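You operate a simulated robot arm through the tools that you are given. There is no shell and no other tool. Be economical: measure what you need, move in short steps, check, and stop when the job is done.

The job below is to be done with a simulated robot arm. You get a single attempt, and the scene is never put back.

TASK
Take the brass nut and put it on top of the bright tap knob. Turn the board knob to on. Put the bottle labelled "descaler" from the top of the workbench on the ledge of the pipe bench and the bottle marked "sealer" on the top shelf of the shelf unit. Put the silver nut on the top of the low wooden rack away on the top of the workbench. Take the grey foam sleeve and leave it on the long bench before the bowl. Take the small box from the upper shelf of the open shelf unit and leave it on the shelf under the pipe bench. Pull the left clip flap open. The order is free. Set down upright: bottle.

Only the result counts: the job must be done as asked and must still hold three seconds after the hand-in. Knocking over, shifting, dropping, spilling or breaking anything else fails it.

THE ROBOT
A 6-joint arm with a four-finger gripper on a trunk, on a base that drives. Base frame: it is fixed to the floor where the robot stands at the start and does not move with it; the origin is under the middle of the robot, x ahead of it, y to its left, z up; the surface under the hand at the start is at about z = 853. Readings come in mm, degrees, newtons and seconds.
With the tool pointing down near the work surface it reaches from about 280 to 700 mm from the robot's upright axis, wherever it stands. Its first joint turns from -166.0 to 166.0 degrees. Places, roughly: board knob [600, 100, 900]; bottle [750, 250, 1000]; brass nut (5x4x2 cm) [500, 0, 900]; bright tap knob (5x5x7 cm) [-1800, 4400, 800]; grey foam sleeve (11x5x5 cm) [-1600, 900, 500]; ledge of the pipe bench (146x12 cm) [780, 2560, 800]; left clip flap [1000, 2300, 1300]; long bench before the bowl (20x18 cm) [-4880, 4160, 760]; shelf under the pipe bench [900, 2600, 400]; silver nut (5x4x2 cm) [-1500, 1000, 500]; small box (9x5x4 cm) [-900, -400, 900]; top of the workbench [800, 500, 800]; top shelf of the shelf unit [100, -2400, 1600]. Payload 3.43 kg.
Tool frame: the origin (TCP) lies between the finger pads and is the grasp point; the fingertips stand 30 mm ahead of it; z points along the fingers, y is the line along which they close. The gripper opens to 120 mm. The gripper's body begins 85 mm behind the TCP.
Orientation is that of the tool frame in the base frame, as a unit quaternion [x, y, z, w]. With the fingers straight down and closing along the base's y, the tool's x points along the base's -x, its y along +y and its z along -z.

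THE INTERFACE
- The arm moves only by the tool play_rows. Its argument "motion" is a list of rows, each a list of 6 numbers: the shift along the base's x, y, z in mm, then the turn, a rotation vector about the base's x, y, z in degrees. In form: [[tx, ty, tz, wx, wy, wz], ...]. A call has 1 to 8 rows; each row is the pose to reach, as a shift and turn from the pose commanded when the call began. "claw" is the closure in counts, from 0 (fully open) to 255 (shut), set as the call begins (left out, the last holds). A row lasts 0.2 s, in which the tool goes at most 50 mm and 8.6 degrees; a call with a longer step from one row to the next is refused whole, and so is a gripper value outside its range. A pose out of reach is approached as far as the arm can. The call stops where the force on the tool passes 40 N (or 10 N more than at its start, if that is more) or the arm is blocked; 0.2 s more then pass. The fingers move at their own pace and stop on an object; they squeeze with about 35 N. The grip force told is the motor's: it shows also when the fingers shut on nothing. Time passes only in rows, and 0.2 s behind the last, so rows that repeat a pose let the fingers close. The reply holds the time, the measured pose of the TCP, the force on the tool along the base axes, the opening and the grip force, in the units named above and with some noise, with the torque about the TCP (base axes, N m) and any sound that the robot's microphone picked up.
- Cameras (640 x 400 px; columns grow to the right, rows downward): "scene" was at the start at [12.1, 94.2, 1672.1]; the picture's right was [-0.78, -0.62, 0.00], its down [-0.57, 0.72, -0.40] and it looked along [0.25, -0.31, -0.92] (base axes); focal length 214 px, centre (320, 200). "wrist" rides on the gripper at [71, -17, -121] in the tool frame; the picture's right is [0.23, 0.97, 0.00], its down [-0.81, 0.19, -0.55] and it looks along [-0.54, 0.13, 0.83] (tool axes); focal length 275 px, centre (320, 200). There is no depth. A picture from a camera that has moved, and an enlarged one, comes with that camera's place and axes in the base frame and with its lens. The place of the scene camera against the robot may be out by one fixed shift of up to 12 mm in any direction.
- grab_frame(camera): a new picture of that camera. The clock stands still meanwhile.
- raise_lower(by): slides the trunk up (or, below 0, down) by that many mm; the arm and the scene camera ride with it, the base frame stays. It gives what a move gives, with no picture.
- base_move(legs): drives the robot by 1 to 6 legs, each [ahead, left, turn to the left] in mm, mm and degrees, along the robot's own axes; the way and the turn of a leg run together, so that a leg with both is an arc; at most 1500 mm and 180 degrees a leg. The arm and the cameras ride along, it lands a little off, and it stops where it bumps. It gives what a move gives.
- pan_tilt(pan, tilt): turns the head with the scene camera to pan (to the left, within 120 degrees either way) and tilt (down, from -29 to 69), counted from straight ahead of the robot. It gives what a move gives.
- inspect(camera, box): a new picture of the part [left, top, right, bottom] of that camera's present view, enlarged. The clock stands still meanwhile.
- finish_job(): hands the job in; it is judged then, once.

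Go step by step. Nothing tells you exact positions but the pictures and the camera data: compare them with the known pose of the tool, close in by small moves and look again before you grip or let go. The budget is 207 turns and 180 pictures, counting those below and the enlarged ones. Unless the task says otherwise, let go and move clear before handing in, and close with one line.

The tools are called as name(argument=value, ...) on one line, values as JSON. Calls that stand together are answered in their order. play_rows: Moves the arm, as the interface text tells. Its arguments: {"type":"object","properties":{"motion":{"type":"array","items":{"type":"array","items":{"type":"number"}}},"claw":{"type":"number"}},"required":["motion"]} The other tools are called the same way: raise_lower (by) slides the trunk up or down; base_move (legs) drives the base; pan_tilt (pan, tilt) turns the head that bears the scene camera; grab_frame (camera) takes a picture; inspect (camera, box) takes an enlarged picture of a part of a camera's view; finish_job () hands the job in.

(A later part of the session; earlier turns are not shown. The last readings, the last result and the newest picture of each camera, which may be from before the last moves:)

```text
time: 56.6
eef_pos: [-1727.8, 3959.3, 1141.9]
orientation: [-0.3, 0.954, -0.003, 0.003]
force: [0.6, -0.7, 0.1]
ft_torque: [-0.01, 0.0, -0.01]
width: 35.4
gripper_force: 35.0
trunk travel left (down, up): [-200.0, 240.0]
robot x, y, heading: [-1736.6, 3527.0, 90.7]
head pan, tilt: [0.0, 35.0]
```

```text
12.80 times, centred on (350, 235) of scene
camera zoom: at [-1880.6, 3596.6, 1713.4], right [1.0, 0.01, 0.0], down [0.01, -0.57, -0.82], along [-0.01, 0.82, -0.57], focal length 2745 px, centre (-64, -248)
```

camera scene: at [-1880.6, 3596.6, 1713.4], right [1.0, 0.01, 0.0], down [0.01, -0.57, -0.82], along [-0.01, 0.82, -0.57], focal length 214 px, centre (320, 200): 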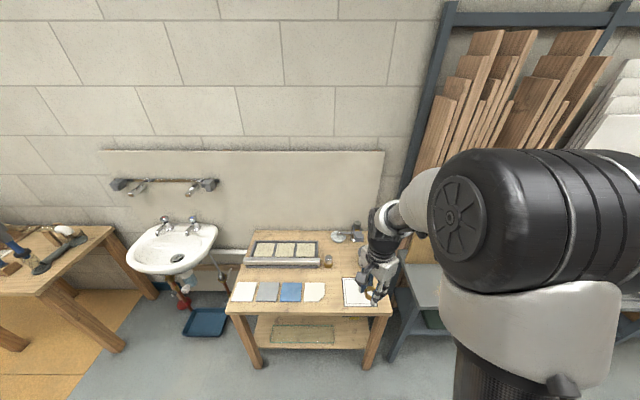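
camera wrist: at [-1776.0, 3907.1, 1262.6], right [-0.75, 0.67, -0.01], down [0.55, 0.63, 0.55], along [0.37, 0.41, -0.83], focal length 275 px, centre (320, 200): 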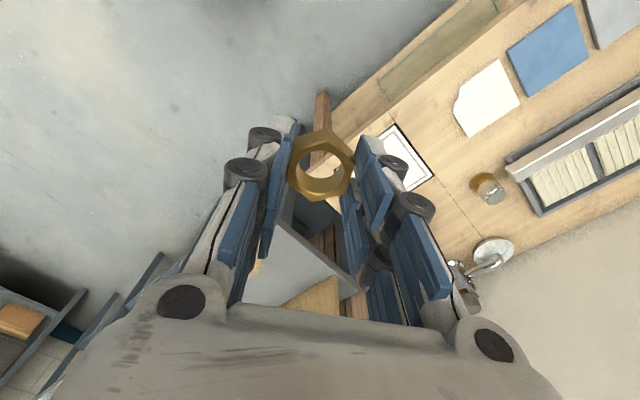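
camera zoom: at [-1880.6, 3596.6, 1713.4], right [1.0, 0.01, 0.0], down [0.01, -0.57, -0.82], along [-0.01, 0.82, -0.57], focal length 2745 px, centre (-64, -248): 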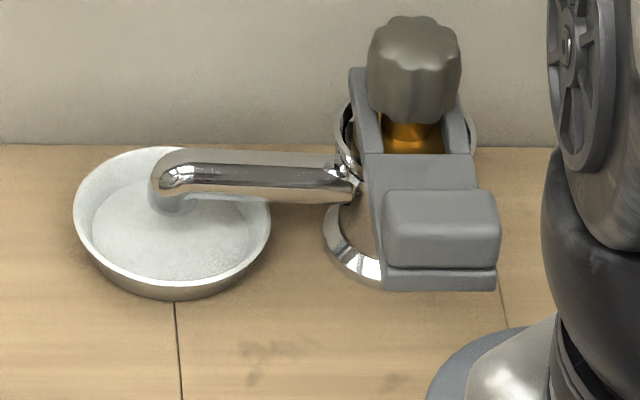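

The bright chrome knob stands near (−1843,4400). I drive closer, then look again.

base_move(legs=[[260, 100, 0]])

pan_tilt(pan=0, tilt=60)

grab_frame(camera="scene")

grab_frame(camera="wrist")

```text
time: 58.5
eef_pos: [-1826.6, 4220.2, 1141.8]
orientation: [-0.3, 0.954, -0.004, 0.002]
force: [0.0, 0.2, -1.2]
ft_torque: [0.02, -0.02, 0.03]
width: 35.2
gripper_force: 35.0
trunk travel left (down, up): [-200.0, 240.0]
robot x, y, heading: [-1834.4, 3788.4, 90.1]
head pan, tilt: [0.0, 35.0]
```

```text
time: 59.4
eef_pos: [-1826.5, 4221.1, 1141.6]
orientation: [-0.3, 0.954, -0.004, 0.003]
force: [0.3, 0.5, -1.3]
ft_torque: [0.01, -0.02, 0.0]
width: 35.2
gripper_force: 34.9
trunk travel left (down, up): [-200.0, 240.0]
robot x, y, heading: [-1835.7, 3790.9, 90.6]
head pan, tilt: [0.0, 60.0]
```

```text
137 pictures are left
camera scene: at [-1979.3, 3835.7, 1679.1], right [1.0, 0.01, 0.0], down [0.01, -0.87, -0.5], along [0.0, 0.5, -0.87], focal length 214 px, centre (320, 200)
```

scene: 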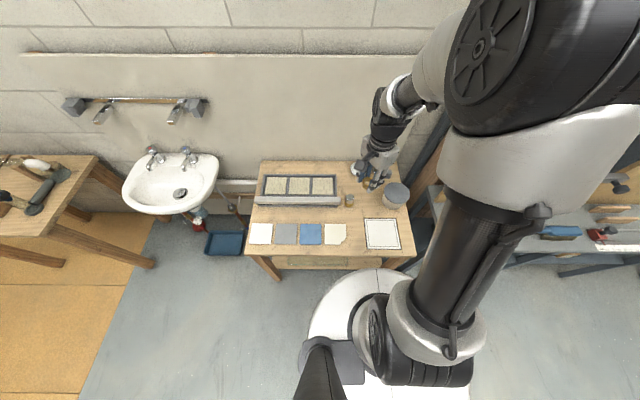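

```text
136 pictures are left
camera wrist: at [-1875.1, 4167.4, 1262.6], right [-0.75, 0.67, -0.01], down [0.55, 0.63, 0.55], along [0.37, 0.41, -0.83], focal length 275 px, centre (320, 200)
```

wrist: 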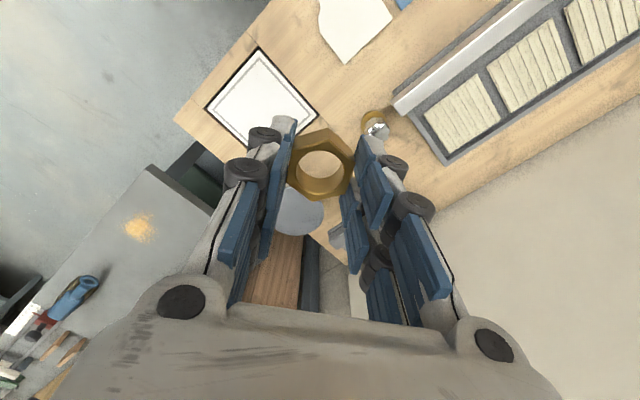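

inspect(camera="scene", box=[329, 185, 369, 215])

inspect(camera="wrist", box=[350, 105, 400, 145])

```text
13.33 times, centred on (349, 200) of scene
camera zoom: at [-1979.3, 3835.7, 1679.1], right [1.0, 0.01, 0.0], down [0.01, -0.87, -0.5], along [0.0, 0.5, -0.87], focal length 2860 px, centre (-67, 200)
```

zoom: 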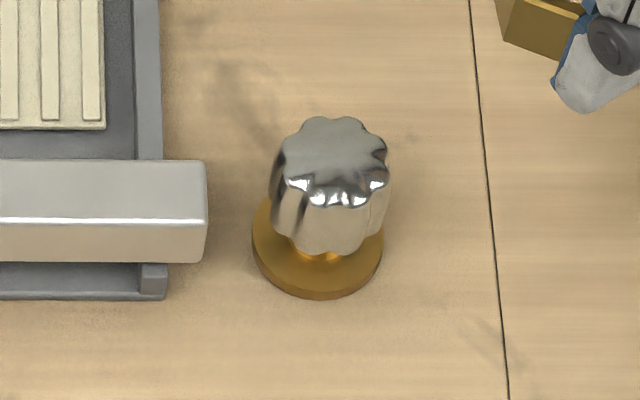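

```text
10.00 times, centred on (375, 125) of wrist
camera zoom: at [-1875.1, 4167.4, 1262.6], right [-0.75, 0.67, -0.01], down [0.55, 0.63, 0.55], along [0.37, 0.41, -0.83], focal length 2753 px, centre (-230, 950)
```

zoom: 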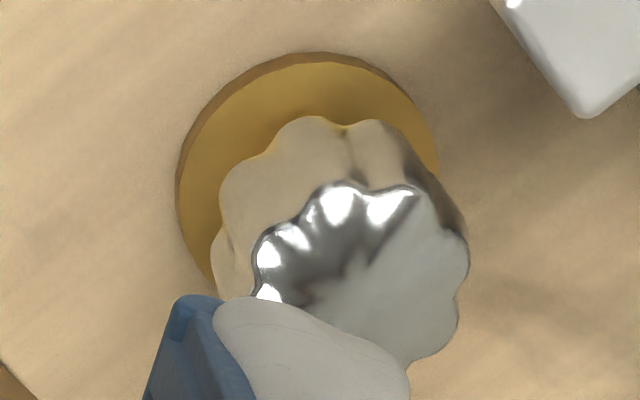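

Knob top is about (−1838,4357,803). I bring the nut above it.

play_rows(motion=[[-3, 40, 0, 0, 0, 0], [-6, 80, -20, 0, 0, 0], [-9, 120, -45, 0, 0, 0], [-9.5, 137.5, -90, 0, 0, 0], [-9.5, 137.5, -135, 0, 0, 0], [-9.5, 137.5, -180, 0, 0, 0], [-9.5, 137.5, -225, 0, 0, 0], [-9.5, 137.5, -240, 0, 0, 0]])

inspect(camera="scene", box=[324, 165, 384, 215])

inspect(camera="wrist", box=[240, 80, 400, 200])

```text
time: 61.2
eef_pos: [-1837.3, 4358.1, 903.5]
orientation: [-0.3, 0.954, -0.004, 0.004]
force: [0.6, -0.7, -0.6]
ft_torque: [-0.01, 0.01, -0.01]
width: 35.5
gripper_force: 35.2
trunk travel left (down, up): [-200.0, 240.0]
robot x, y, heading: [-1834.7, 3791.6, 90.5]
head pan, tilt: [0.0, 60.0]
```

```text
8.00 times, centred on (354, 190) of scene
camera zoom: at [-1979.2, 3835.6, 1679.1], right [1.0, 0.01, 0.0], down [0.01, -0.87, -0.5], along [0.0, 0.5, -0.87], focal length 1716 px, centre (48, 280)
```

zoom: 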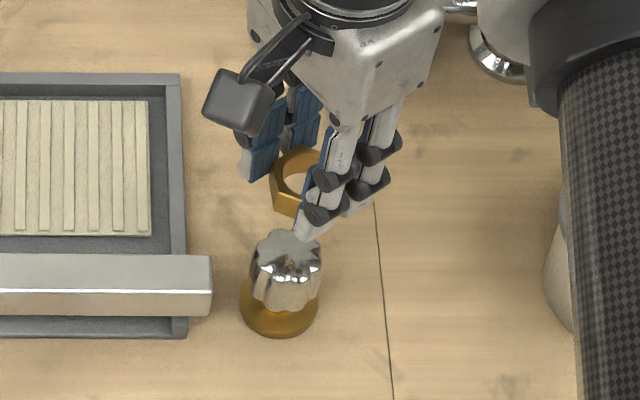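

```text
3.33 times, centred on (320, 140) of wrist
camera zoom: at [-1886.0, 4305.0, 1023.9], right [-0.75, 0.67, -0.01], down [0.55, 0.63, 0.55], along [0.37, 0.41, -0.83], focal length 918 px, centre (320, 400)
```

zoom: 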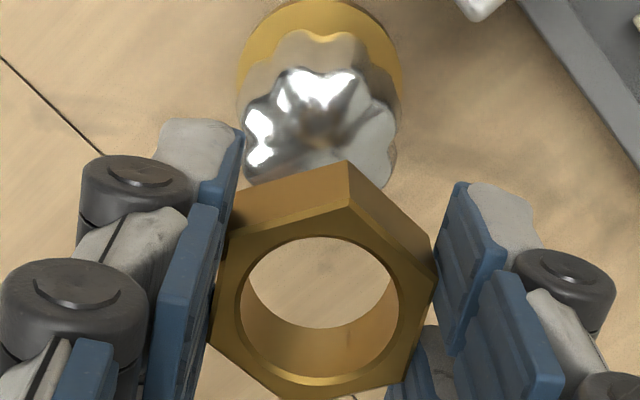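

play_rows(motion=[[1, 0.5, -25, 0, 0, 0], [1, 0.5, -45, 0, 0, 0], [1, 0.5, -54, 0, 0, 0], [1, 0.5, -54, 0, 0, 0]])

inspect(camera="scene", box=[324, 175, 374, 215])

inspect(camera="wrist", box=[240, 80, 400, 200])

```text
time: 62.2
eef_pos: [-1835.4, 4357.7, 849.5]
orientation: [-0.301, 0.954, -0.004, 0.001]
force: [0.3, 0.1, -1.1]
ft_torque: [-0.05, 0.01, 0.0]
width: 35.4
gripper_force: 35.1
trunk travel left (down, up): [-200.0, 240.0]
robot x, y, heading: [-1832.5, 3791.1, 90.6]
head pan, tilt: [0.0, 60.0]
```

```text
10.00 times, centred on (349, 195) of scene
camera zoom: at [-1979.3, 3835.5, 1679.1], right [1.0, 0.01, 0.0], down [0.01, -0.87, -0.5], along [0.0, 0.5, -0.87], focal length 2145 px, centre (30, 250)
```

zoom: 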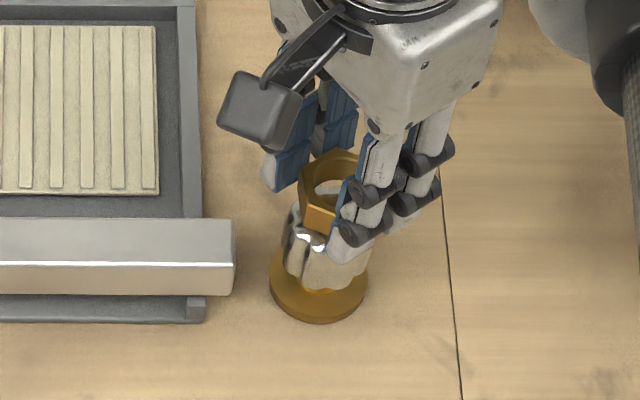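

```text
3.33 times, centred on (320, 140) of wrist
camera zoom: at [-1884.0, 4305.3, 969.5], right [-0.75, 0.67, -0.01], down [0.55, 0.63, 0.55], along [0.37, 0.41, -0.83], focal length 918 px, centre (320, 400)
```

zoom: 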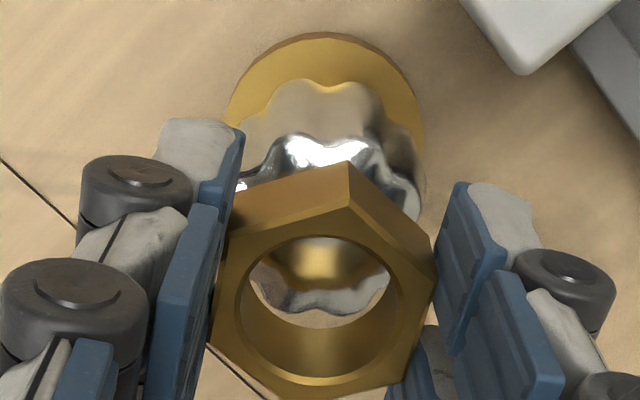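

play_rows(motion=[[0, 1.5, -4, 0, 0, 0], [0, 1.5, -7, 0, 0, 0], [0, 1.5, -10, 0, 0, 0], [0, 1.5, -10, 0, 0, 0]])

inspect(camera="wrist", box=[240, 80, 400, 200])

```text
time: 63.2
eef_pos: [-1835.0, 4360.1, 840.5]
orientation: [-0.3, 0.954, 0.0, 0.003]
force: [-1.3, -0.9, 25.8]
ft_torque: [-0.15, 0.07, -0.02]
width: 35.5
gripper_force: 35.2
trunk travel left (down, up): [-200.0, 240.0]
robot x, y, heading: [-1835.3, 3789.1, 90.4]
head pan, tilt: [0.0, 60.0]
```

```text
3.33 times, centred on (320, 140) of wrist
camera zoom: at [-1883.9, 4306.9, 961.2], right [-0.75, 0.67, -0.01], down [0.55, 0.62, 0.56], along [0.37, 0.41, -0.83], focal length 918 px, centre (320, 400)
```

zoom: 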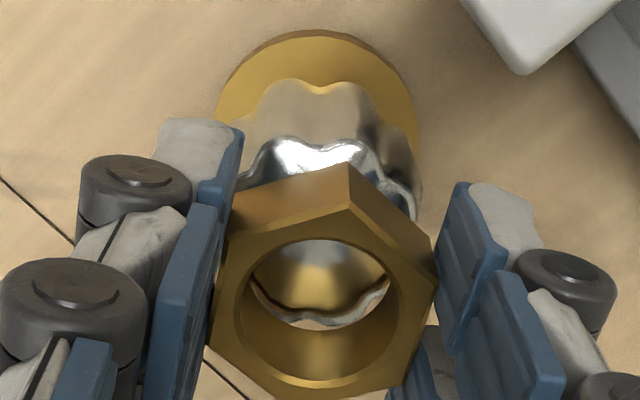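

inspect(camera="wrist", box=[290, 120, 360, 200])

inspect(camera="scene", box=[334, 180, 364, 210])

```text
5.00 times, centred on (325, 160) of wrist
camera zoom: at [-1883.9, 4306.9, 961.2], right [-0.75, 0.67, -0.01], down [0.55, 0.62, 0.56], along [0.37, 0.41, -0.83], focal length 1376 px, centre (295, 400)
```

zoom: 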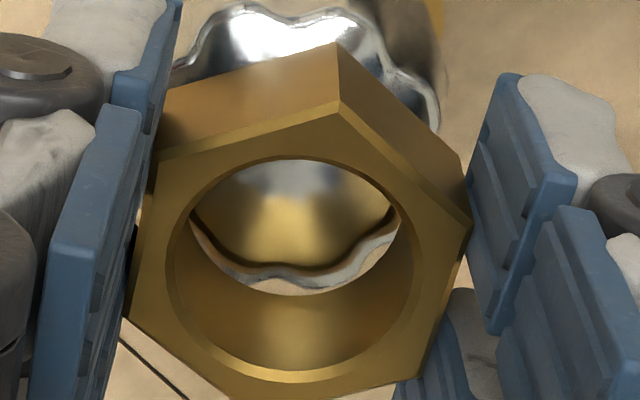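

```text
13.33 times, centred on (349, 195) of scene
camera zoom: at [-1979.4, 3832.7, 1679.4], right [1.0, 0.01, 0.0], down [0.01, -0.87, -0.5], along [0.0, 0.5, -0.87], focal length 2860 px, centre (-67, 267)
```

zoom: 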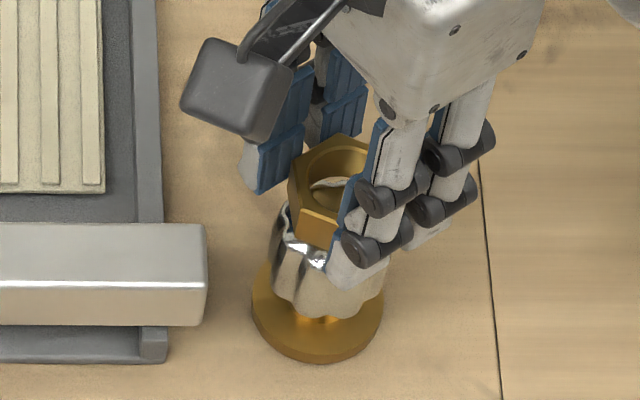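

Through the nut I see the knob's edge, so the nut sits ~7 mm too far (+x,+y). I raise, shift and lower again.

play_rows(motion=[[0, 0, 7, 0, 0, 0], [-4.5, -5.5, 7, 0, 0, 0], [-4.5, -5.5, 3, 0, 0, 0], [-4.5, -5.5, 0, 0, 0, 0], [-4.5, -5.5, 0, 0, 0, 0]])

inspect(camera="wrist", box=[290, 120, 360, 200])

```text
time: 64.4
eef_pos: [-1839.8, 4354.6, 839.9]
orientation: [-0.3, 0.954, -0.002, 0.003]
force: [-2.6, -1.8, 19.9]
ft_torque: [0.03, 0.12, 0.01]
width: 35.5
gripper_force: 35.0
trunk travel left (down, up): [-200.0, 240.0]
robot x, y, heading: [-1834.3, 3790.0, 90.6]
head pan, tilt: [0.0, 60.0]
```

```text
5.00 times, centred on (325, 160) of wrist
camera zoom: at [-1888.2, 4301.1, 961.3], right [-0.75, 0.66, -0.01], down [0.55, 0.62, 0.56], along [0.37, 0.41, -0.83], focal length 1376 px, centre (295, 400)
```

zoom: 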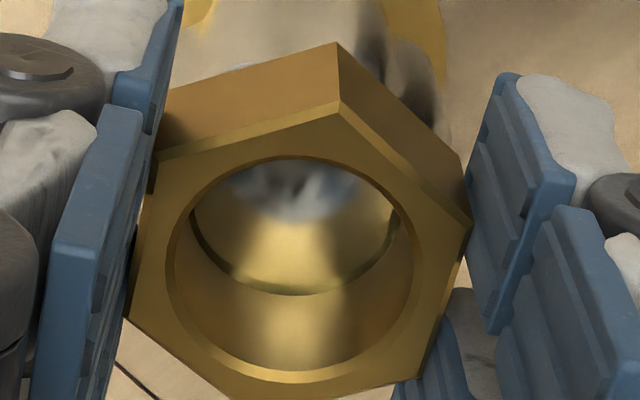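

play_rows(motion=[[0, 0, 1.5, 0, 0, 0], [0, 0, 1.5, 0, 0, 0]])

play_rows(motion=[[0, 0, 0, 0, 0, 0], [0, 0, 0, 0, 0, 0], [0, 0, 0, 0, 0, 0], [0, 0, 30, 0, 0, 0], [0, 0, 70, 0, 0, 0], [0, 0, 110, 0, 0, 0], [0, 0, 150, 0, 0, 0]], claw=110)

inspect(camera="scene", box=[329, 180, 369, 210])

inspect(camera="wrist", box=[270, 80, 370, 160])

```text
time: 65.0
eef_pos: [-1838.6, 4354.0, 841.4]
orientation: [-0.3, 0.954, -0.003, 0.003]
force: [-4.4, 1.8, 13.4]
ft_torque: [0.24, 0.24, 0.06]
width: 35.6
gripper_force: 34.5
trunk travel left (down, up): [-200.0, 240.0]
robot x, y, heading: [-1838.1, 3788.2, 90.3]
head pan, tilt: [0.0, 60.0]
```

```text
time: 66.6
eef_pos: [-1840.4, 4353.5, 990.4]
orientation: [-0.301, 0.954, -0.003, 0.002]
force: [-0.2, 0.0, -0.6]
ft_torque: [0.01, -0.02, 0.01]
width: 68.2
gripper_force: 0.0
trunk travel left (down, up): [-200.0, 240.0]
robot x, y, heading: [-1833.9, 3788.0, 90.7]
head pan, tilt: [0.0, 60.0]
```

```text
13.33 times, centred on (349, 195) of scene
camera zoom: at [-1979.2, 3834.6, 1679.2], right [1.0, 0.01, 0.0], down [0.01, -0.87, -0.5], along [0.0, 0.5, -0.87], focal length 2860 px, centre (-67, 267)
```

zoom: 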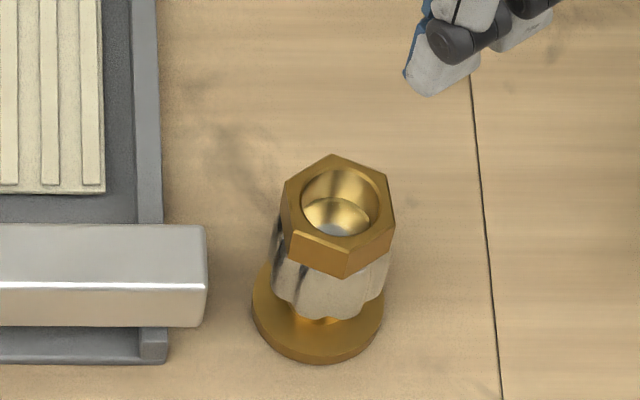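

```text
5.00 times, centred on (320, 120) of wrist
camera zoom: at [-1888.8, 4300.8, 1111.4], right [-0.75, 0.67, -0.01], down [0.55, 0.63, 0.55], along [0.37, 0.41, -0.83], focal length 1376 px, centre (320, 600)
```

zoom: 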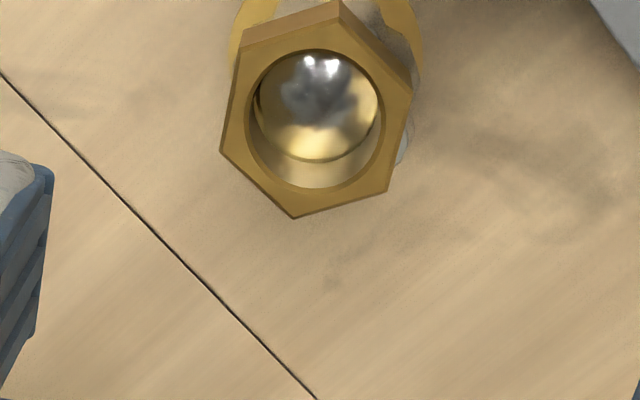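

The nut sits centred on the bright knob. I retract and drive to the pipe bench for the clip flap.

play_rows(motion=[[0, -10, 40, 0, 0, 7], [0, -40, 75, 0, 0, 14], [0, -70, 105, 0, 0, 21], [0, -100, 130, 0, 0, 28], [0, -130, 150, 0, 0, 35], [0, -130, 150, 0, 0, 35]])

base_move(legs=[[-350, 0, 0], [0, -1450, 0], [0, 0, -90], [0, -1000, 0], [300, 0, 0]])

pan_tilt(pan=0, tilt=25)

grab_frame(camera="scene")

```text
time: 68.0
eef_pos: [-1840.6, 4224.2, 1136.6]
orientation: [-0.574, 0.819, -0.004, 0.003]
force: [0.1, 0.1, -0.2]
ft_torque: [-0.04, -0.05, 0.01]
width: 68.2
gripper_force: 0.1
trunk travel left (down, up): [-200.0, 240.0]
robot x, y, heading: [-1831.7, 3793.0, 90.7]
head pan, tilt: [0.0, 60.0]
```

```text
time: 87.3
eef_pos: [410.1, 2532.1, 1137.4]
orientation: [0.141, 0.99, -0.004, 0.001]
force: [0.8, 0.5, -0.4]
ft_torque: [0.01, 0.04, -0.01]
width: 68.3
gripper_force: 0.1
trunk travel left (down, up): [-200.0, 240.0]
robot x, y, heading: [-22.2, 2498.3, 4.3]
head pan, tilt: [0.0, 60.0]
```

```text
time: 88.3
eef_pos: [409.4, 2532.4, 1138.4]
orientation: [0.142, 0.99, -0.005, 0.001]
force: [-0.9, 0.1, 0.5]
ft_torque: [0.0, 0.0, 0.02]
width: 68.6
gripper_force: 0.1
trunk travel left (down, up): [-200.0, 240.0]
robot x, y, heading: [-20.8, 2495.2, 4.3]
head pan, tilt: [0.0, 25.0]
```

```text
123 pictures are left
camera scene: at [34.2, 2641.8, 1729.1], right [0.07, -1.0, 0.0], down [-0.42, -0.03, -0.91], along [0.9, 0.07, -0.42], focal length 214 px, centre (320, 200)
```

scene: 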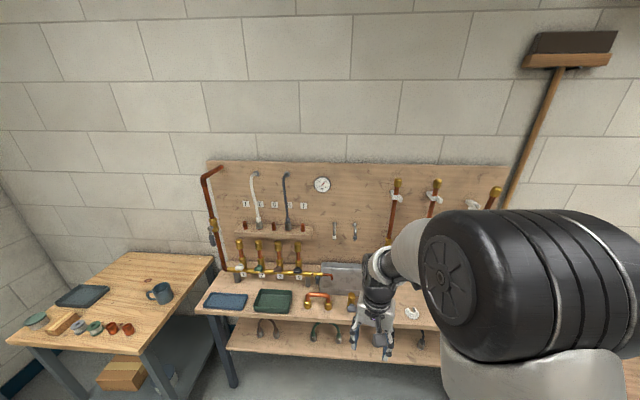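

inspect(camera="scene", box=[370, 165, 520, 265])

inspect(camera="scene", box=[200, 150, 390, 370])

inspect(camera="scene", box=[378, 172, 418, 212])

```text
4.00 times, centred on (445, 215) of scene
camera zoom: at [34.2, 2641.8, 1729.1], right [0.07, -1.0, 0.0], down [-0.42, -0.03, -0.91], along [0.9, 0.07, -0.42], focal length 858 px, centre (-180, 140)
```

zoom: 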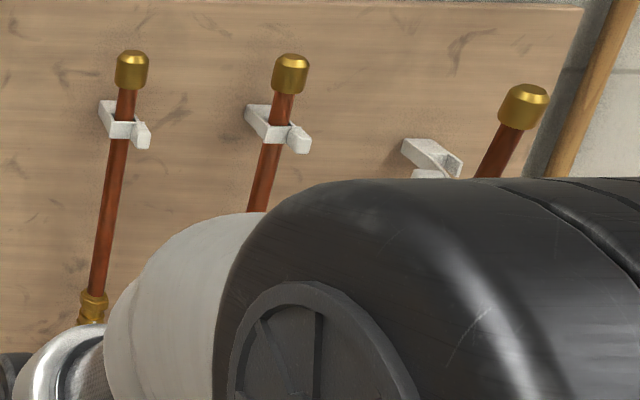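

```text
1.82 times, centred on (295, 260) of scene
camera zoom: at [34.2, 2641.8, 1729.1], right [0.07, -1.0, 0.0], down [-0.42, -0.03, -0.91], along [0.9, 0.07, -0.42], focal length 390 px, centre (366, 91)
```

zoom: 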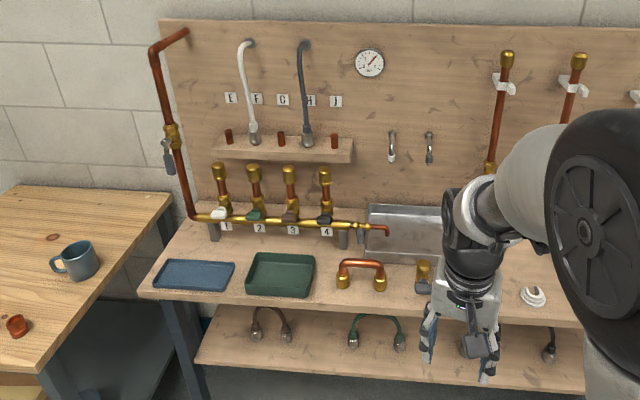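

```text
10.00 times, centred on (398, 192) of scene
camera zoom: at [34.2, 2641.8, 1729.1], right [0.07, -1.0, 0.0], down [-0.42, -0.03, -0.91], along [0.9, 0.07, -0.42], focal length 2145 px, centre (-460, 280)
```

zoom: 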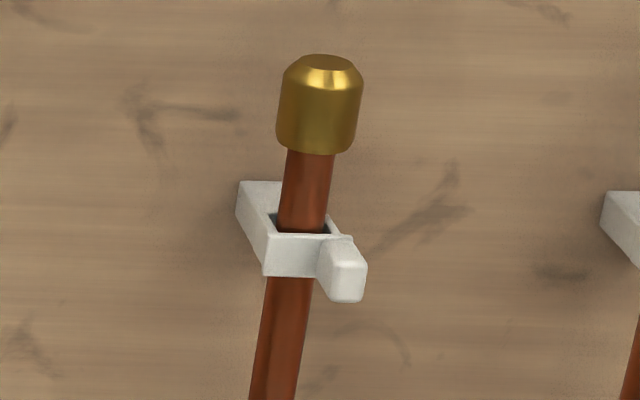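

Left clip has a tab at its right end near (970,2332,1310). I straighten heading and approach, placing myself slightly right of it.

base_move(legs=[[0, 0, -4.3], [0, -280, 0], [230, 0, 0]])

pan_tilt(pan=0, tilt=30)

grab_frame(camera="scene")

```text
time: 92.1
eef_pos: [637.1, 2210.6, 1136.8]
orientation: [0.18, 0.984, -0.005, 0.0]
force: [1.3, -0.1, -0.3]
ft_torque: [-0.03, 0.03, 0.02]
width: 68.3
gripper_force: 0.1
trunk travel left (down, up): [-200.0, 240.0]
robot x, y, heading: [203.5, 2208.8, -0.3]
head pan, tilt: [0.0, 25.0]
```

```text
time: 92.7
eef_pos: [637.6, 2210.8, 1138.5]
orientation: [0.18, 0.984, -0.005, 0.001]
force: [0.0, -0.3, -0.2]
ft_torque: [-0.02, 0.03, 0.01]
width: 68.1
gripper_force: 0.1
trunk travel left (down, up): [-200.0, 240.0]
robot x, y, heading: [200.3, 2211.9, -0.3]
head pan, tilt: [0.0, 30.0]
```

```text
119 pictures are left
camera scene: at [269.0, 2349.4, 1721.2], right [-0.01, -1.0, 0.0], down [-0.5, 0.0, -0.87], along [0.87, 0.0, -0.5], focal length 214 px, centre (320, 200)
```

scene: 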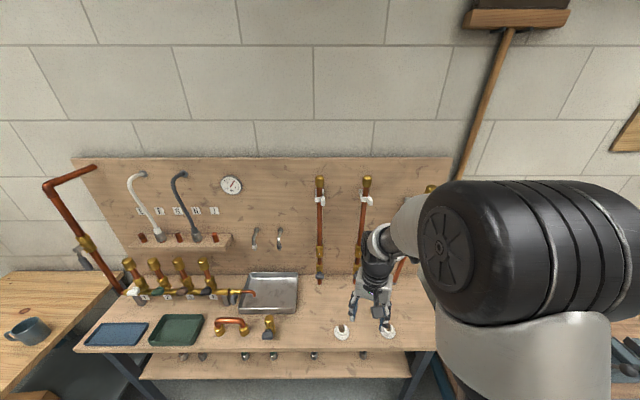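

inspect(camera="scene", box=[305, 170, 385, 230])

inspect(camera="scene", box=[180, 250, 440, 390])

```text
6.67 times, centred on (345, 200) of scene
camera zoom: at [269.0, 2349.4, 1721.2], right [-0.01, -1.0, 0.0], down [-0.5, 0.0, -0.87], along [0.87, 0.0, -0.5], focal length 1430 px, centre (153, 200)
```

zoom: 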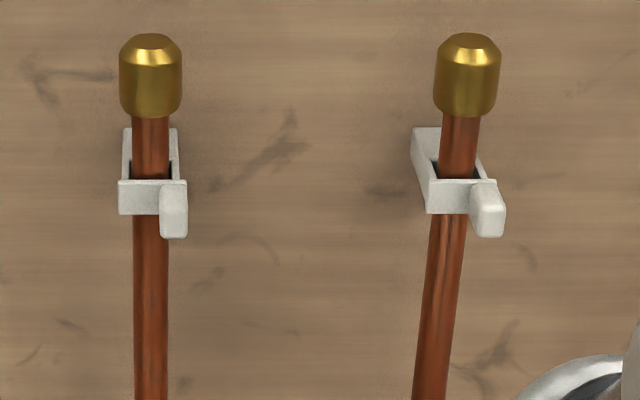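

```text
2.46 times, centred on (310, 320) of scene
camera zoom: at [269.0, 2349.4, 1721.2], right [-0.01, -1.0, 0.0], down [-0.5, 0.0, -0.87], along [0.87, 0.0, -0.5], focal length 528 px, centre (345, -95)
```

zoom: 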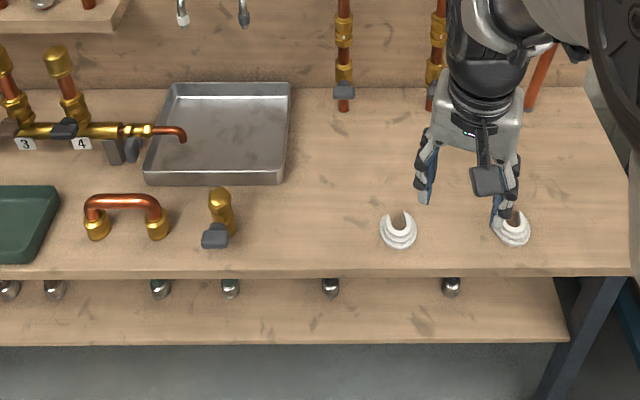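

play_rows(motion=[[0, 0, 10, 3.84, -5.56, -3.84], [0, 0, 20, 7.68, -11.13, -7.68], [0, 0, 30, 11.53, -16.69, -11.53], [0, 0, 40, 15.37, -22.25, -15.37], [0, 0, 50, 19.21, -27.82, -19.21], [0, 0, 60, 23.05, -33.38, -23.05], [0, 0, 70, 26.9, -38.95, -26.9]])

play_rows(motion=[[0, 10, 15, 3.84, -5.56, -3.84], [0, 20, 30, 7.68, -11.13, -7.68], [0, 30, 45, 11.53, -16.69, -11.53], [0, 40, 60, 15.37, -22.25, -15.37], [0, 50, 75, 19.21, -27.82, -19.21], [0, 60, 90, 23.05, -33.38, -23.05], [0, 70, 105, 26.9, -38.95, -26.9], [0, 70, 105, 26.9, -38.95, -26.9]])

grab_frame(camera="scene")

grab_frame(camera="wrist")

```text
time: 94.3
eef_pos: [643.4, 2209.0, 1210.8]
orientation: [0.384, 0.835, 0.277, 0.28]
force: [-0.1, 0.0, -0.3]
ft_torque: [0.01, 0.0, 0.04]
width: 68.2
gripper_force: 0.1
out of reach, approached as far as the arm can: row 7
trunk travel left (down, up): [-200.0, 240.0]
robot x, y, heading: [201.8, 2207.1, -0.5]
head pan, tilt: [0.0, 30.0]
```

```text
time: 96.1
eef_pos: [732.3, 2174.3, 1362.1]
orientation: [0.491, 0.517, 0.511, 0.481]
force: [0.3, 0.6, 0.2]
ft_torque: [0.0, -0.03, 0.01]
width: 68.5
gripper_force: 0.1
out of reach, approached as far as the arm can: row 1, 2, 3, 4, 5, 6, 7, 8
trunk travel left (down, up): [-200.0, 240.0]
robot x, y, heading: [201.8, 2210.5, -0.5]
head pan, tilt: [0.0, 30.0]
```

```text
116 pictures are left
camera scene: at [269.0, 2349.5, 1721.2], right [-0.01, -1.0, 0.0], down [-0.5, 0.0, -0.87], along [0.87, 0.0, -0.5], focal length 214 px, centre (320, 200)
```

scene: 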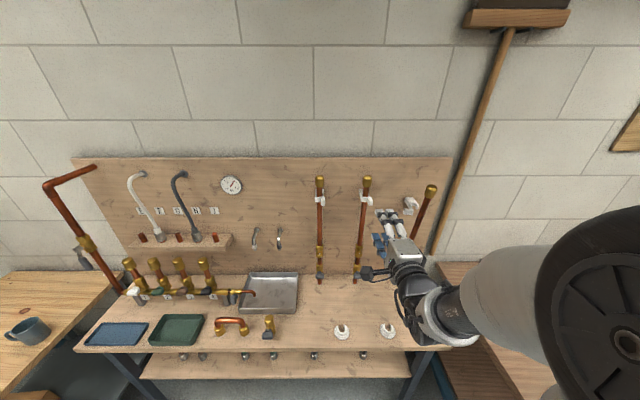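

```text
115 pictures are left
camera wrist: at [607.4, 2240.4, 1347.7], right [0.0, 0.23, 0.97], down [-0.5, -0.84, 0.2], along [0.86, -0.49, 0.11], focal length 275 px, centre (320, 200)
```

wrist: 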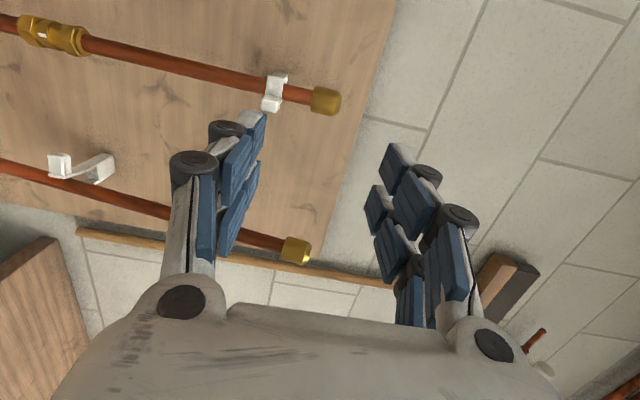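

play_rows(motion=[[25, 20, -5, 0, 0, 0], [50, 40, -10, 0, 0, 0], [75, 60, -15, 0, 0, 0], [90, 80, -25, 0, 0, 0], [90, 80, -25, 0, 0, 0]], claw=135)

```text
time: 97.3
eef_pos: [818.2, 2191.5, 1346.7]
orientation: [0.479, 0.532, 0.521, 0.465]
force: [-0.9, -0.1, 2.1]
ft_torque: [-0.02, -0.01, -0.02]
width: 56.7
gripper_force: 0.1
out of reach, approached as far as the arm can: row 1, 2, 3, 4, 5
trunk travel left (down, up): [-200.0, 240.0]
robot x, y, heading: [203.0, 2210.3, -0.3]
head pan, tilt: [0.0, 30.0]
```

base_move(legs=[[-180, 0, 0]])

play_rows(motion=[[40, 25, -5, 0, 0, 0], [80, 50, -10, 0, 0, 0], [120, 75, -15, 0, 0, 0], [150, 100, -25, 0, 0, 0], [180, 125, -25, 0, 0, 0], [180, 140, -25, 0, 0, 0]])

grab_frame(camera="scene")

```text
time: 98.8
eef_pos: [640.4, 2193.4, 1348.0]
orientation: [0.479, 0.532, 0.521, 0.465]
force: [0.0, -0.5, 0.4]
ft_torque: [0.0, 0.01, 0.0]
width: 56.3
gripper_force: 0.1
trunk travel left (down, up): [-200.0, 240.0]
robot x, y, heading: [26.1, 2209.5, -0.4]
head pan, tilt: [0.0, 30.0]
```

```text
time: 100.2
eef_pos: [840.2, 2272.7, 1337.7]
orientation: [0.461, 0.557, 0.536, 0.436]
force: [0.3, -0.3, -0.1]
ft_torque: [0.01, 0.0, 0.02]
width: 56.7
gripper_force: 0.1
out of reach, approached as far as the arm can: row 1, 2, 3, 4, 5, 6
trunk travel left (down, up): [-200.0, 240.0]
robot x, y, heading: [24.6, 2211.2, -0.6]
head pan, tilt: [0.0, 30.0]
```

```text
114 pictures are left
camera scene: at [90.4, 2350.4, 1721.3], right [-0.01, -1.0, 0.0], down [-0.5, 0.0, -0.87], along [0.87, 0.0, -0.5], focal length 214 px, centre (320, 200)
```

scene: 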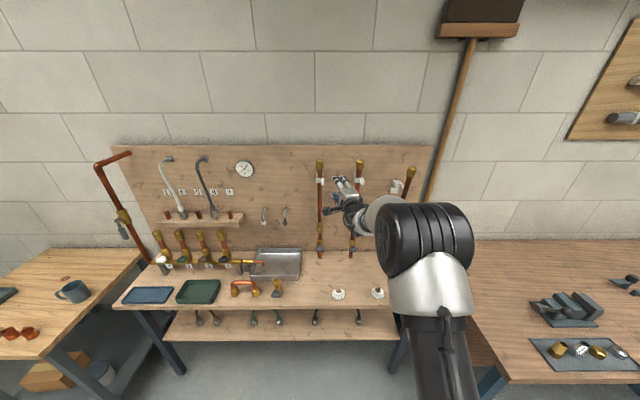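

base_move(legs=[[-30, 200, 0]])

play_rows(motion=[[0, -40, -5, 0, 0, -3], [0, -80, -10, 0, 0, -6], [10, -110, -20, 0, 0, -8], [20, -137, -23, 0, 0, -10], [20, -137, -23, 0, 0, -10]])

```text
time: 101.8
eef_pos: [811.5, 2475.3, 1337.9]
orientation: [0.459, 0.558, 0.535, 0.437]
force: [0.0, 1.0, 0.4]
ft_torque: [0.01, 0.03, -0.01]
width: 56.8
gripper_force: 0.1
trunk travel left (down, up): [-200.0, 240.0]
robot x, y, heading: [-3.4, 2409.3, -0.1]
head pan, tilt: [0.0, 30.0]
```

```text
time: 103.0
eef_pos: [830.6, 2335.3, 1315.0]
orientation: [0.507, 0.516, 0.496, 0.48]
force: [0.4, -0.2, -0.4]
ft_torque: [-0.02, 0.01, -0.01]
width: 56.5
gripper_force: 0.0
trunk travel left (down, up): [-200.0, 240.0]
robot x, y, heading: [-7.6, 2408.6, -0.1]
head pan, tilt: [0.0, 30.0]
```

grab_frame(camera="wrist")

pan_tilt(pan=-10, tilt=25)

inspect(camera="scene", box=[240, 120, 400, 220])

```text
113 pictures are left
camera wrist: at [710.0, 2404.7, 1304.7], right [0.04, 0.22, 0.97], down [-0.52, -0.82, 0.21], along [0.85, -0.52, 0.09], focal length 275 px, centre (320, 200)
```

wrist: 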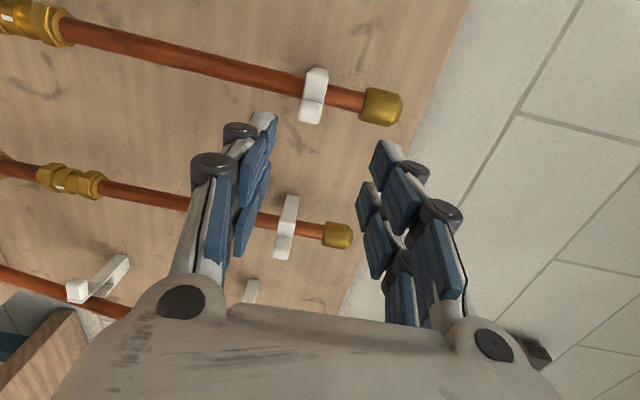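

```text
time: 103.8
eef_pos: [831.4, 2334.5, 1315.2]
orientation: [0.507, 0.516, 0.496, 0.48]
force: [0.0, 0.4, -0.3]
ft_torque: [0.02, 0.03, 0.01]
width: 56.5
gripper_force: 0.1
trunk travel left (down, up): [-200.0, 240.0]
robot x, y, heading: [-2.2, 2408.3, 0.1]
head pan, tilt: [-10.0, 25.0]
```

```text
4.00 times, centred on (320, 170) of scene
camera zoom: at [61.8, 2533.9, 1729.1], right [-0.18, -0.98, 0.0], down [-0.42, 0.07, -0.91], along [0.89, -0.16, -0.42], focal length 858 px, centre (320, 320)
```

zoom: 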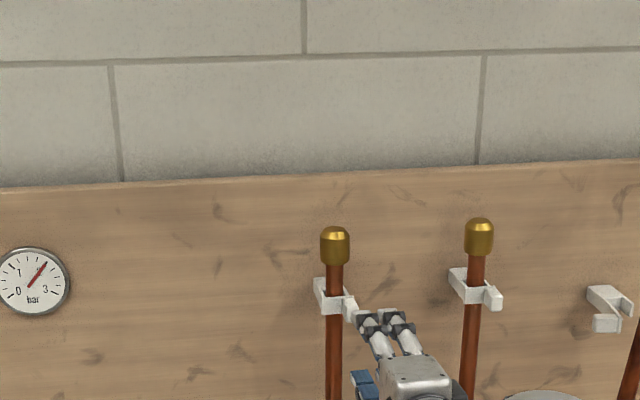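

inspect(camera="wrist", box=[270, 50, 370, 130])

```text
5.00 times, centred on (320, 90) of wrist
camera zoom: at [710.0, 2404.5, 1304.6], right [0.04, 0.22, 0.97], down [-0.52, -0.82, 0.21], along [0.85, -0.52, 0.09], focal length 1376 px, centre (320, 750)
```

zoom: 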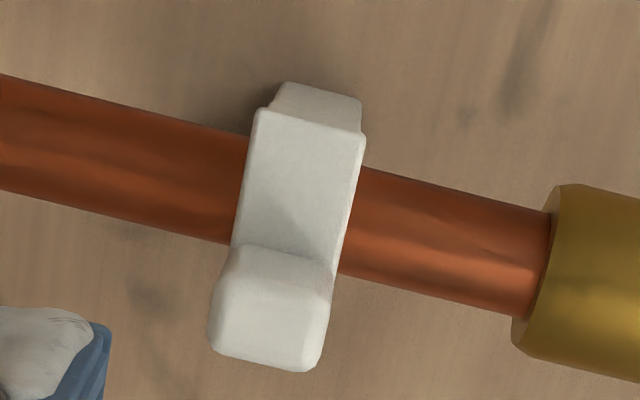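

play_rows(motion=[[35, 1, -11, 0, 0, 0], [70, 1, -11, 0, 0, 0], [100, 1, -11, 0, 0, 0], [100, 1, -11, 0, 0, 0]])

inspect(camera="wrist", box=[220, 70, 420, 230])

inspect(camera="scene", box=[300, 160, 380, 220])

```text
time: 104.8
eef_pos: [930.2, 2335.9, 1304.2]
orientation: [0.507, 0.514, 0.496, 0.482]
force: [-1.4, -0.1, 0.0]
ft_torque: [0.03, 0.02, 0.04]
width: 56.5
gripper_force: 0.0
trunk travel left (down, up): [-200.0, 240.0]
robot x, y, heading: [-4.9, 2409.9, -0.3]
head pan, tilt: [-10.0, 25.0]
```

```text
2.50 times, centred on (320, 150) of wrist
camera zoom: at [809.1, 2405.7, 1294.0], right [0.04, 0.22, 0.97], down [-0.53, -0.82, 0.21], along [0.85, -0.52, 0.09], focal length 688 px, centre (320, 325)
```

zoom: 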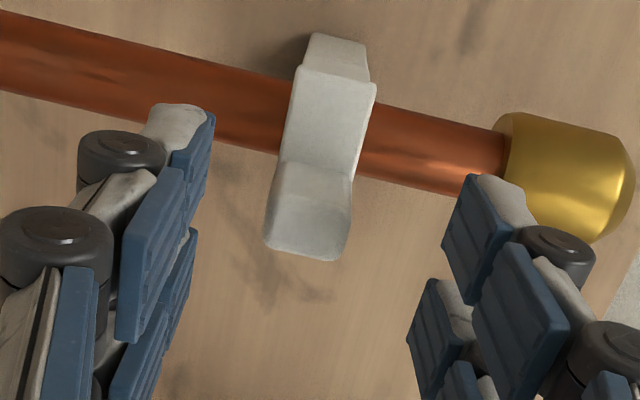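

```text
6.67 times, centred on (340, 190) of scene
camera zoom: at [60.6, 2533.8, 1729.3], right [-0.18, -0.98, 0.0], down [-0.41, 0.07, -0.91], along [0.89, -0.16, -0.42], focal length 1430 px, centre (187, 267)
```

zoom: 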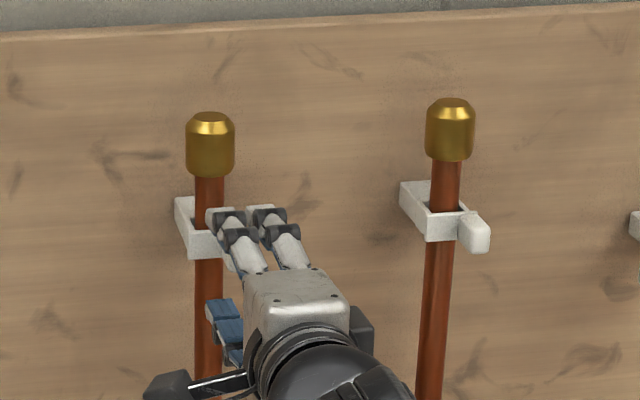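

play_rows(motion=[[6, 1, -2, 0, 0, 0], [11, 1, -2, 0, 0, 0], [11, 1, -2, 0, 0, 0]])

play_rows(motion=[[0, 0, 0, 0, 0, 0], [0, 0, 0, 0, 0, 0], [0, 0, 0, 0, 0, 0], [0, 0, 0, 0, 0, 0], [0, 0, 0, 0, 0, 0]], claw=255)

inspect(camera="wrist", box=[220, 70, 420, 230])

```text
time: 105.6
eef_pos: [941.9, 2337.4, 1303.6]
orientation: [0.507, 0.515, 0.496, 0.481]
force: [0.8, -0.7, -0.7]
ft_torque: [-0.01, 0.02, -0.02]
width: 56.6
gripper_force: 0.1
trunk travel left (down, up): [-200.0, 240.0]
robot x, y, heading: [-4.7, 2409.9, -0.1]
head pan, tilt: [-10.0, 25.0]
```

```text
time: 106.8
eef_pos: [942.9, 2337.9, 1301.6]
orientation: [0.507, 0.516, 0.496, 0.481]
force: [-1.7, -0.2, -2.9]
ft_torque: [-0.15, 0.03, 0.06]
width: 21.6
gripper_force: 44.8
trunk travel left (down, up): [-200.0, 240.0]
robot x, y, heading: [-4.3, 2411.1, -0.3]
head pan, tilt: [-10.0, 25.0]
```

```text
2.50 times, centred on (320, 150) of wrist
camera zoom: at [820.4, 2407.9, 1290.8], right [0.04, 0.23, 0.97], down [-0.53, -0.82, 0.21], along [0.85, -0.52, 0.09], focal length 688 px, centre (320, 325)
```

zoom: 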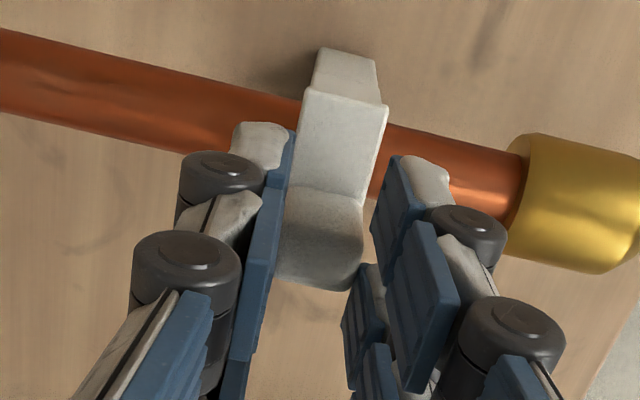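

play_rows(motion=[[-5, 3.5, 0, 0, 0, 0], [-9.7, 8, 0, 0, 0, 0], [-13.5, 13, 0, 0, 0, 0], [-16.5, 19, 0, 0, 0, 0], [-18, 25, 0, 0, 0, 0], [-18.7, 31, 0, 0, 0, 0], [-18, 38, 0, 0, 0, 0], [-16.7, 44, 0, 0, 0, 0]])

inspect(camera="wrist", box=[220, 70, 420, 230])

```text
time: 108.6
eef_pos: [928.3, 2379.7, 1302.8]
orientation: [0.505, 0.518, 0.498, 0.479]
force: [1.0, 0.2, 0.1]
ft_torque: [0.01, 0.04, -0.03]
width: 0.0
gripper_force: 33.1
out of reach, approached as far as the arm can: row 8
trunk travel left (down, up): [-200.0, 240.0]
robot x, y, heading: [-6.6, 2408.0, -0.3]
head pan, tilt: [-10.0, 25.0]
```

```text
2.50 times, centred on (320, 150) of wrist
camera zoom: at [806.2, 2448.8, 1291.8], right [0.04, 0.23, 0.97], down [-0.52, -0.83, 0.21], along [0.86, -0.51, 0.08], focal length 688 px, centre (320, 325)
```

zoom: 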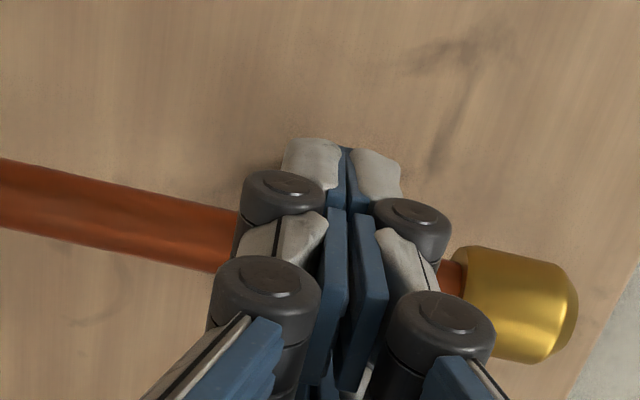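

play_rows(motion=[[-40, 0, 0, 0, 0, 0], [-80, 0, 0, 0, 0, 0], [-80, 0, 0, 0, 0, 0]])

inspect(camera="scene", box=[300, 160, 380, 220])

inspect(camera="wrist", box=[220, 70, 420, 230])

```text
time: 109.4
eef_pos: [855.7, 2359.1, 1308.6]
orientation: [0.502, 0.523, 0.501, 0.473]
force: [1.0, -0.1, -0.1]
ft_torque: [-0.02, -0.01, 0.02]
width: 0.0
gripper_force: 33.5
out of reach, approached as far as the arm can: row 1, 2, 3
trunk travel left (down, up): [-200.0, 240.0]
robot x, y, heading: [-6.9, 2409.3, -0.4]
head pan, tilt: [-10.0, 25.0]
```

```text
6.67 times, centred on (340, 190) of scene
camera zoom: at [62.6, 2533.6, 1729.1], right [-0.18, -0.98, 0.0], down [-0.42, 0.07, -0.91], along [0.89, -0.16, -0.42], focal length 1430 px, centre (187, 267)
```

zoom: 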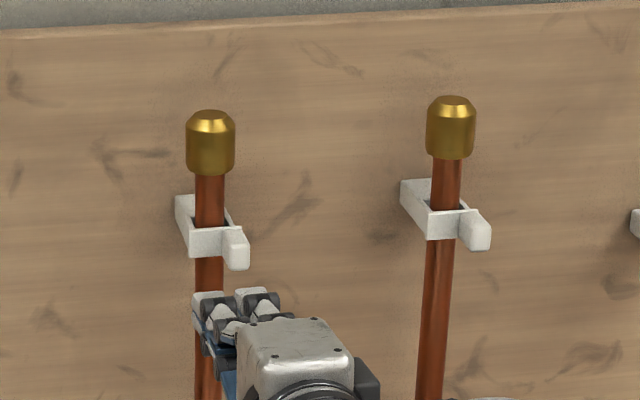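

```text
2.50 times, centred on (320, 150) of wrist
camera zoom: at [730.8, 2426.0, 1299.1], right [0.04, 0.22, 0.97], down [-0.5, -0.84, 0.21], along [0.86, -0.5, 0.08], focal length 688 px, centre (320, 325)
```

zoom: 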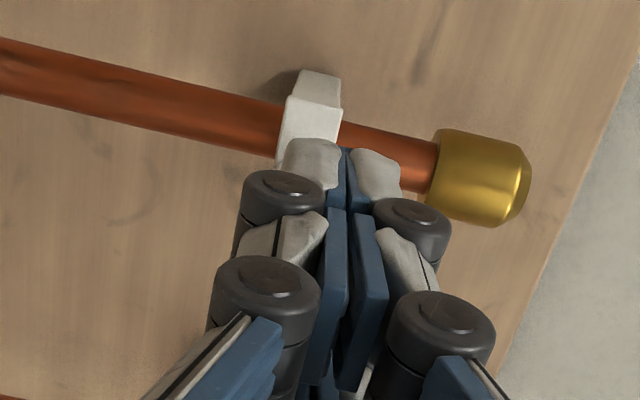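

pan_tilt(pan=-18, tilt=25)

inspect(camera="scene", box=[340, 155, 400, 205])

```text
time: 110.1
eef_pos: [854.0, 2359.0, 1309.0]
orientation: [0.502, 0.523, 0.5, 0.473]
force: [0.5, -0.8, 0.8]
ft_torque: [0.04, 0.0, 0.03]
width: 0.0
gripper_force: 33.4
trunk travel left (down, up): [-200.0, 240.0]
robot x, y, heading: [-5.1, 2408.0, -0.0]
head pan, tilt: [-18.0, 25.0]
```

```text
8.00 times, centred on (370, 180) of scene
camera zoom: at [58.7, 2521.4, 1729.2], right [-0.31, -0.95, 0.0], down [-0.4, 0.13, -0.91], along [0.86, -0.28, -0.42], focal length 1716 px, centre (-80, 360)
```

zoom: 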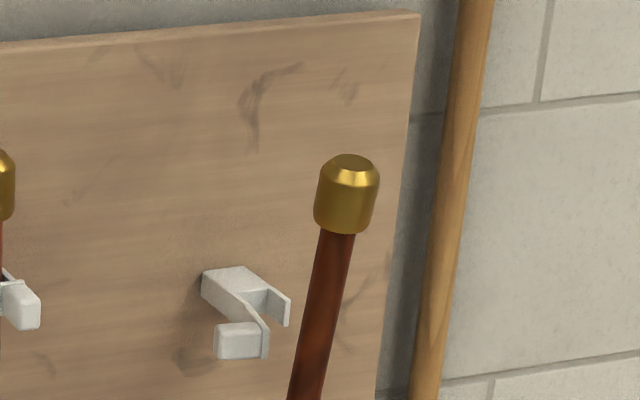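

The grip slipped; the open third clip shows the flap swings left about a left hinge. I'll push the tab from right to left with closed fingers; first shift the base left for reach.

base_move(legs=[[0, 110, 0]])

play_rows(motion=[[0, -45, 0, 0, 0, -1], [0, -90, -2, 0, 0, -2], [0, -135, -5, 0, 0, -2], [10, -172, -6, 0, 0, -2], [30, -172, -6, 0, 0, -2]])

```text
time: 111.2
eef_pos: [854.0, 2469.8, 1310.2]
orientation: [0.502, 0.522, 0.5, 0.474]
force: [-0.4, 1.0, 0.0]
ft_torque: [0.02, -0.03, -0.08]
width: 0.0
gripper_force: 33.5
trunk travel left (down, up): [-200.0, 240.0]
robot x, y, heading: [-1.7, 2517.6, -0.4]
head pan, tilt: [-18.0, 25.0]
```

```text
time: 112.5
eef_pos: [884.7, 2295.6, 1303.6]
orientation: [0.511, 0.514, 0.492, 0.482]
force: [0.4, 0.3, -0.1]
ft_torque: [-0.02, 0.03, -0.01]
width: 0.1
gripper_force: 32.5
trunk travel left (down, up): [-200.0, 240.0]
robot x, y, heading: [-8.5, 2518.6, -0.2]
head pan, tilt: [-18.0, 25.0]
```

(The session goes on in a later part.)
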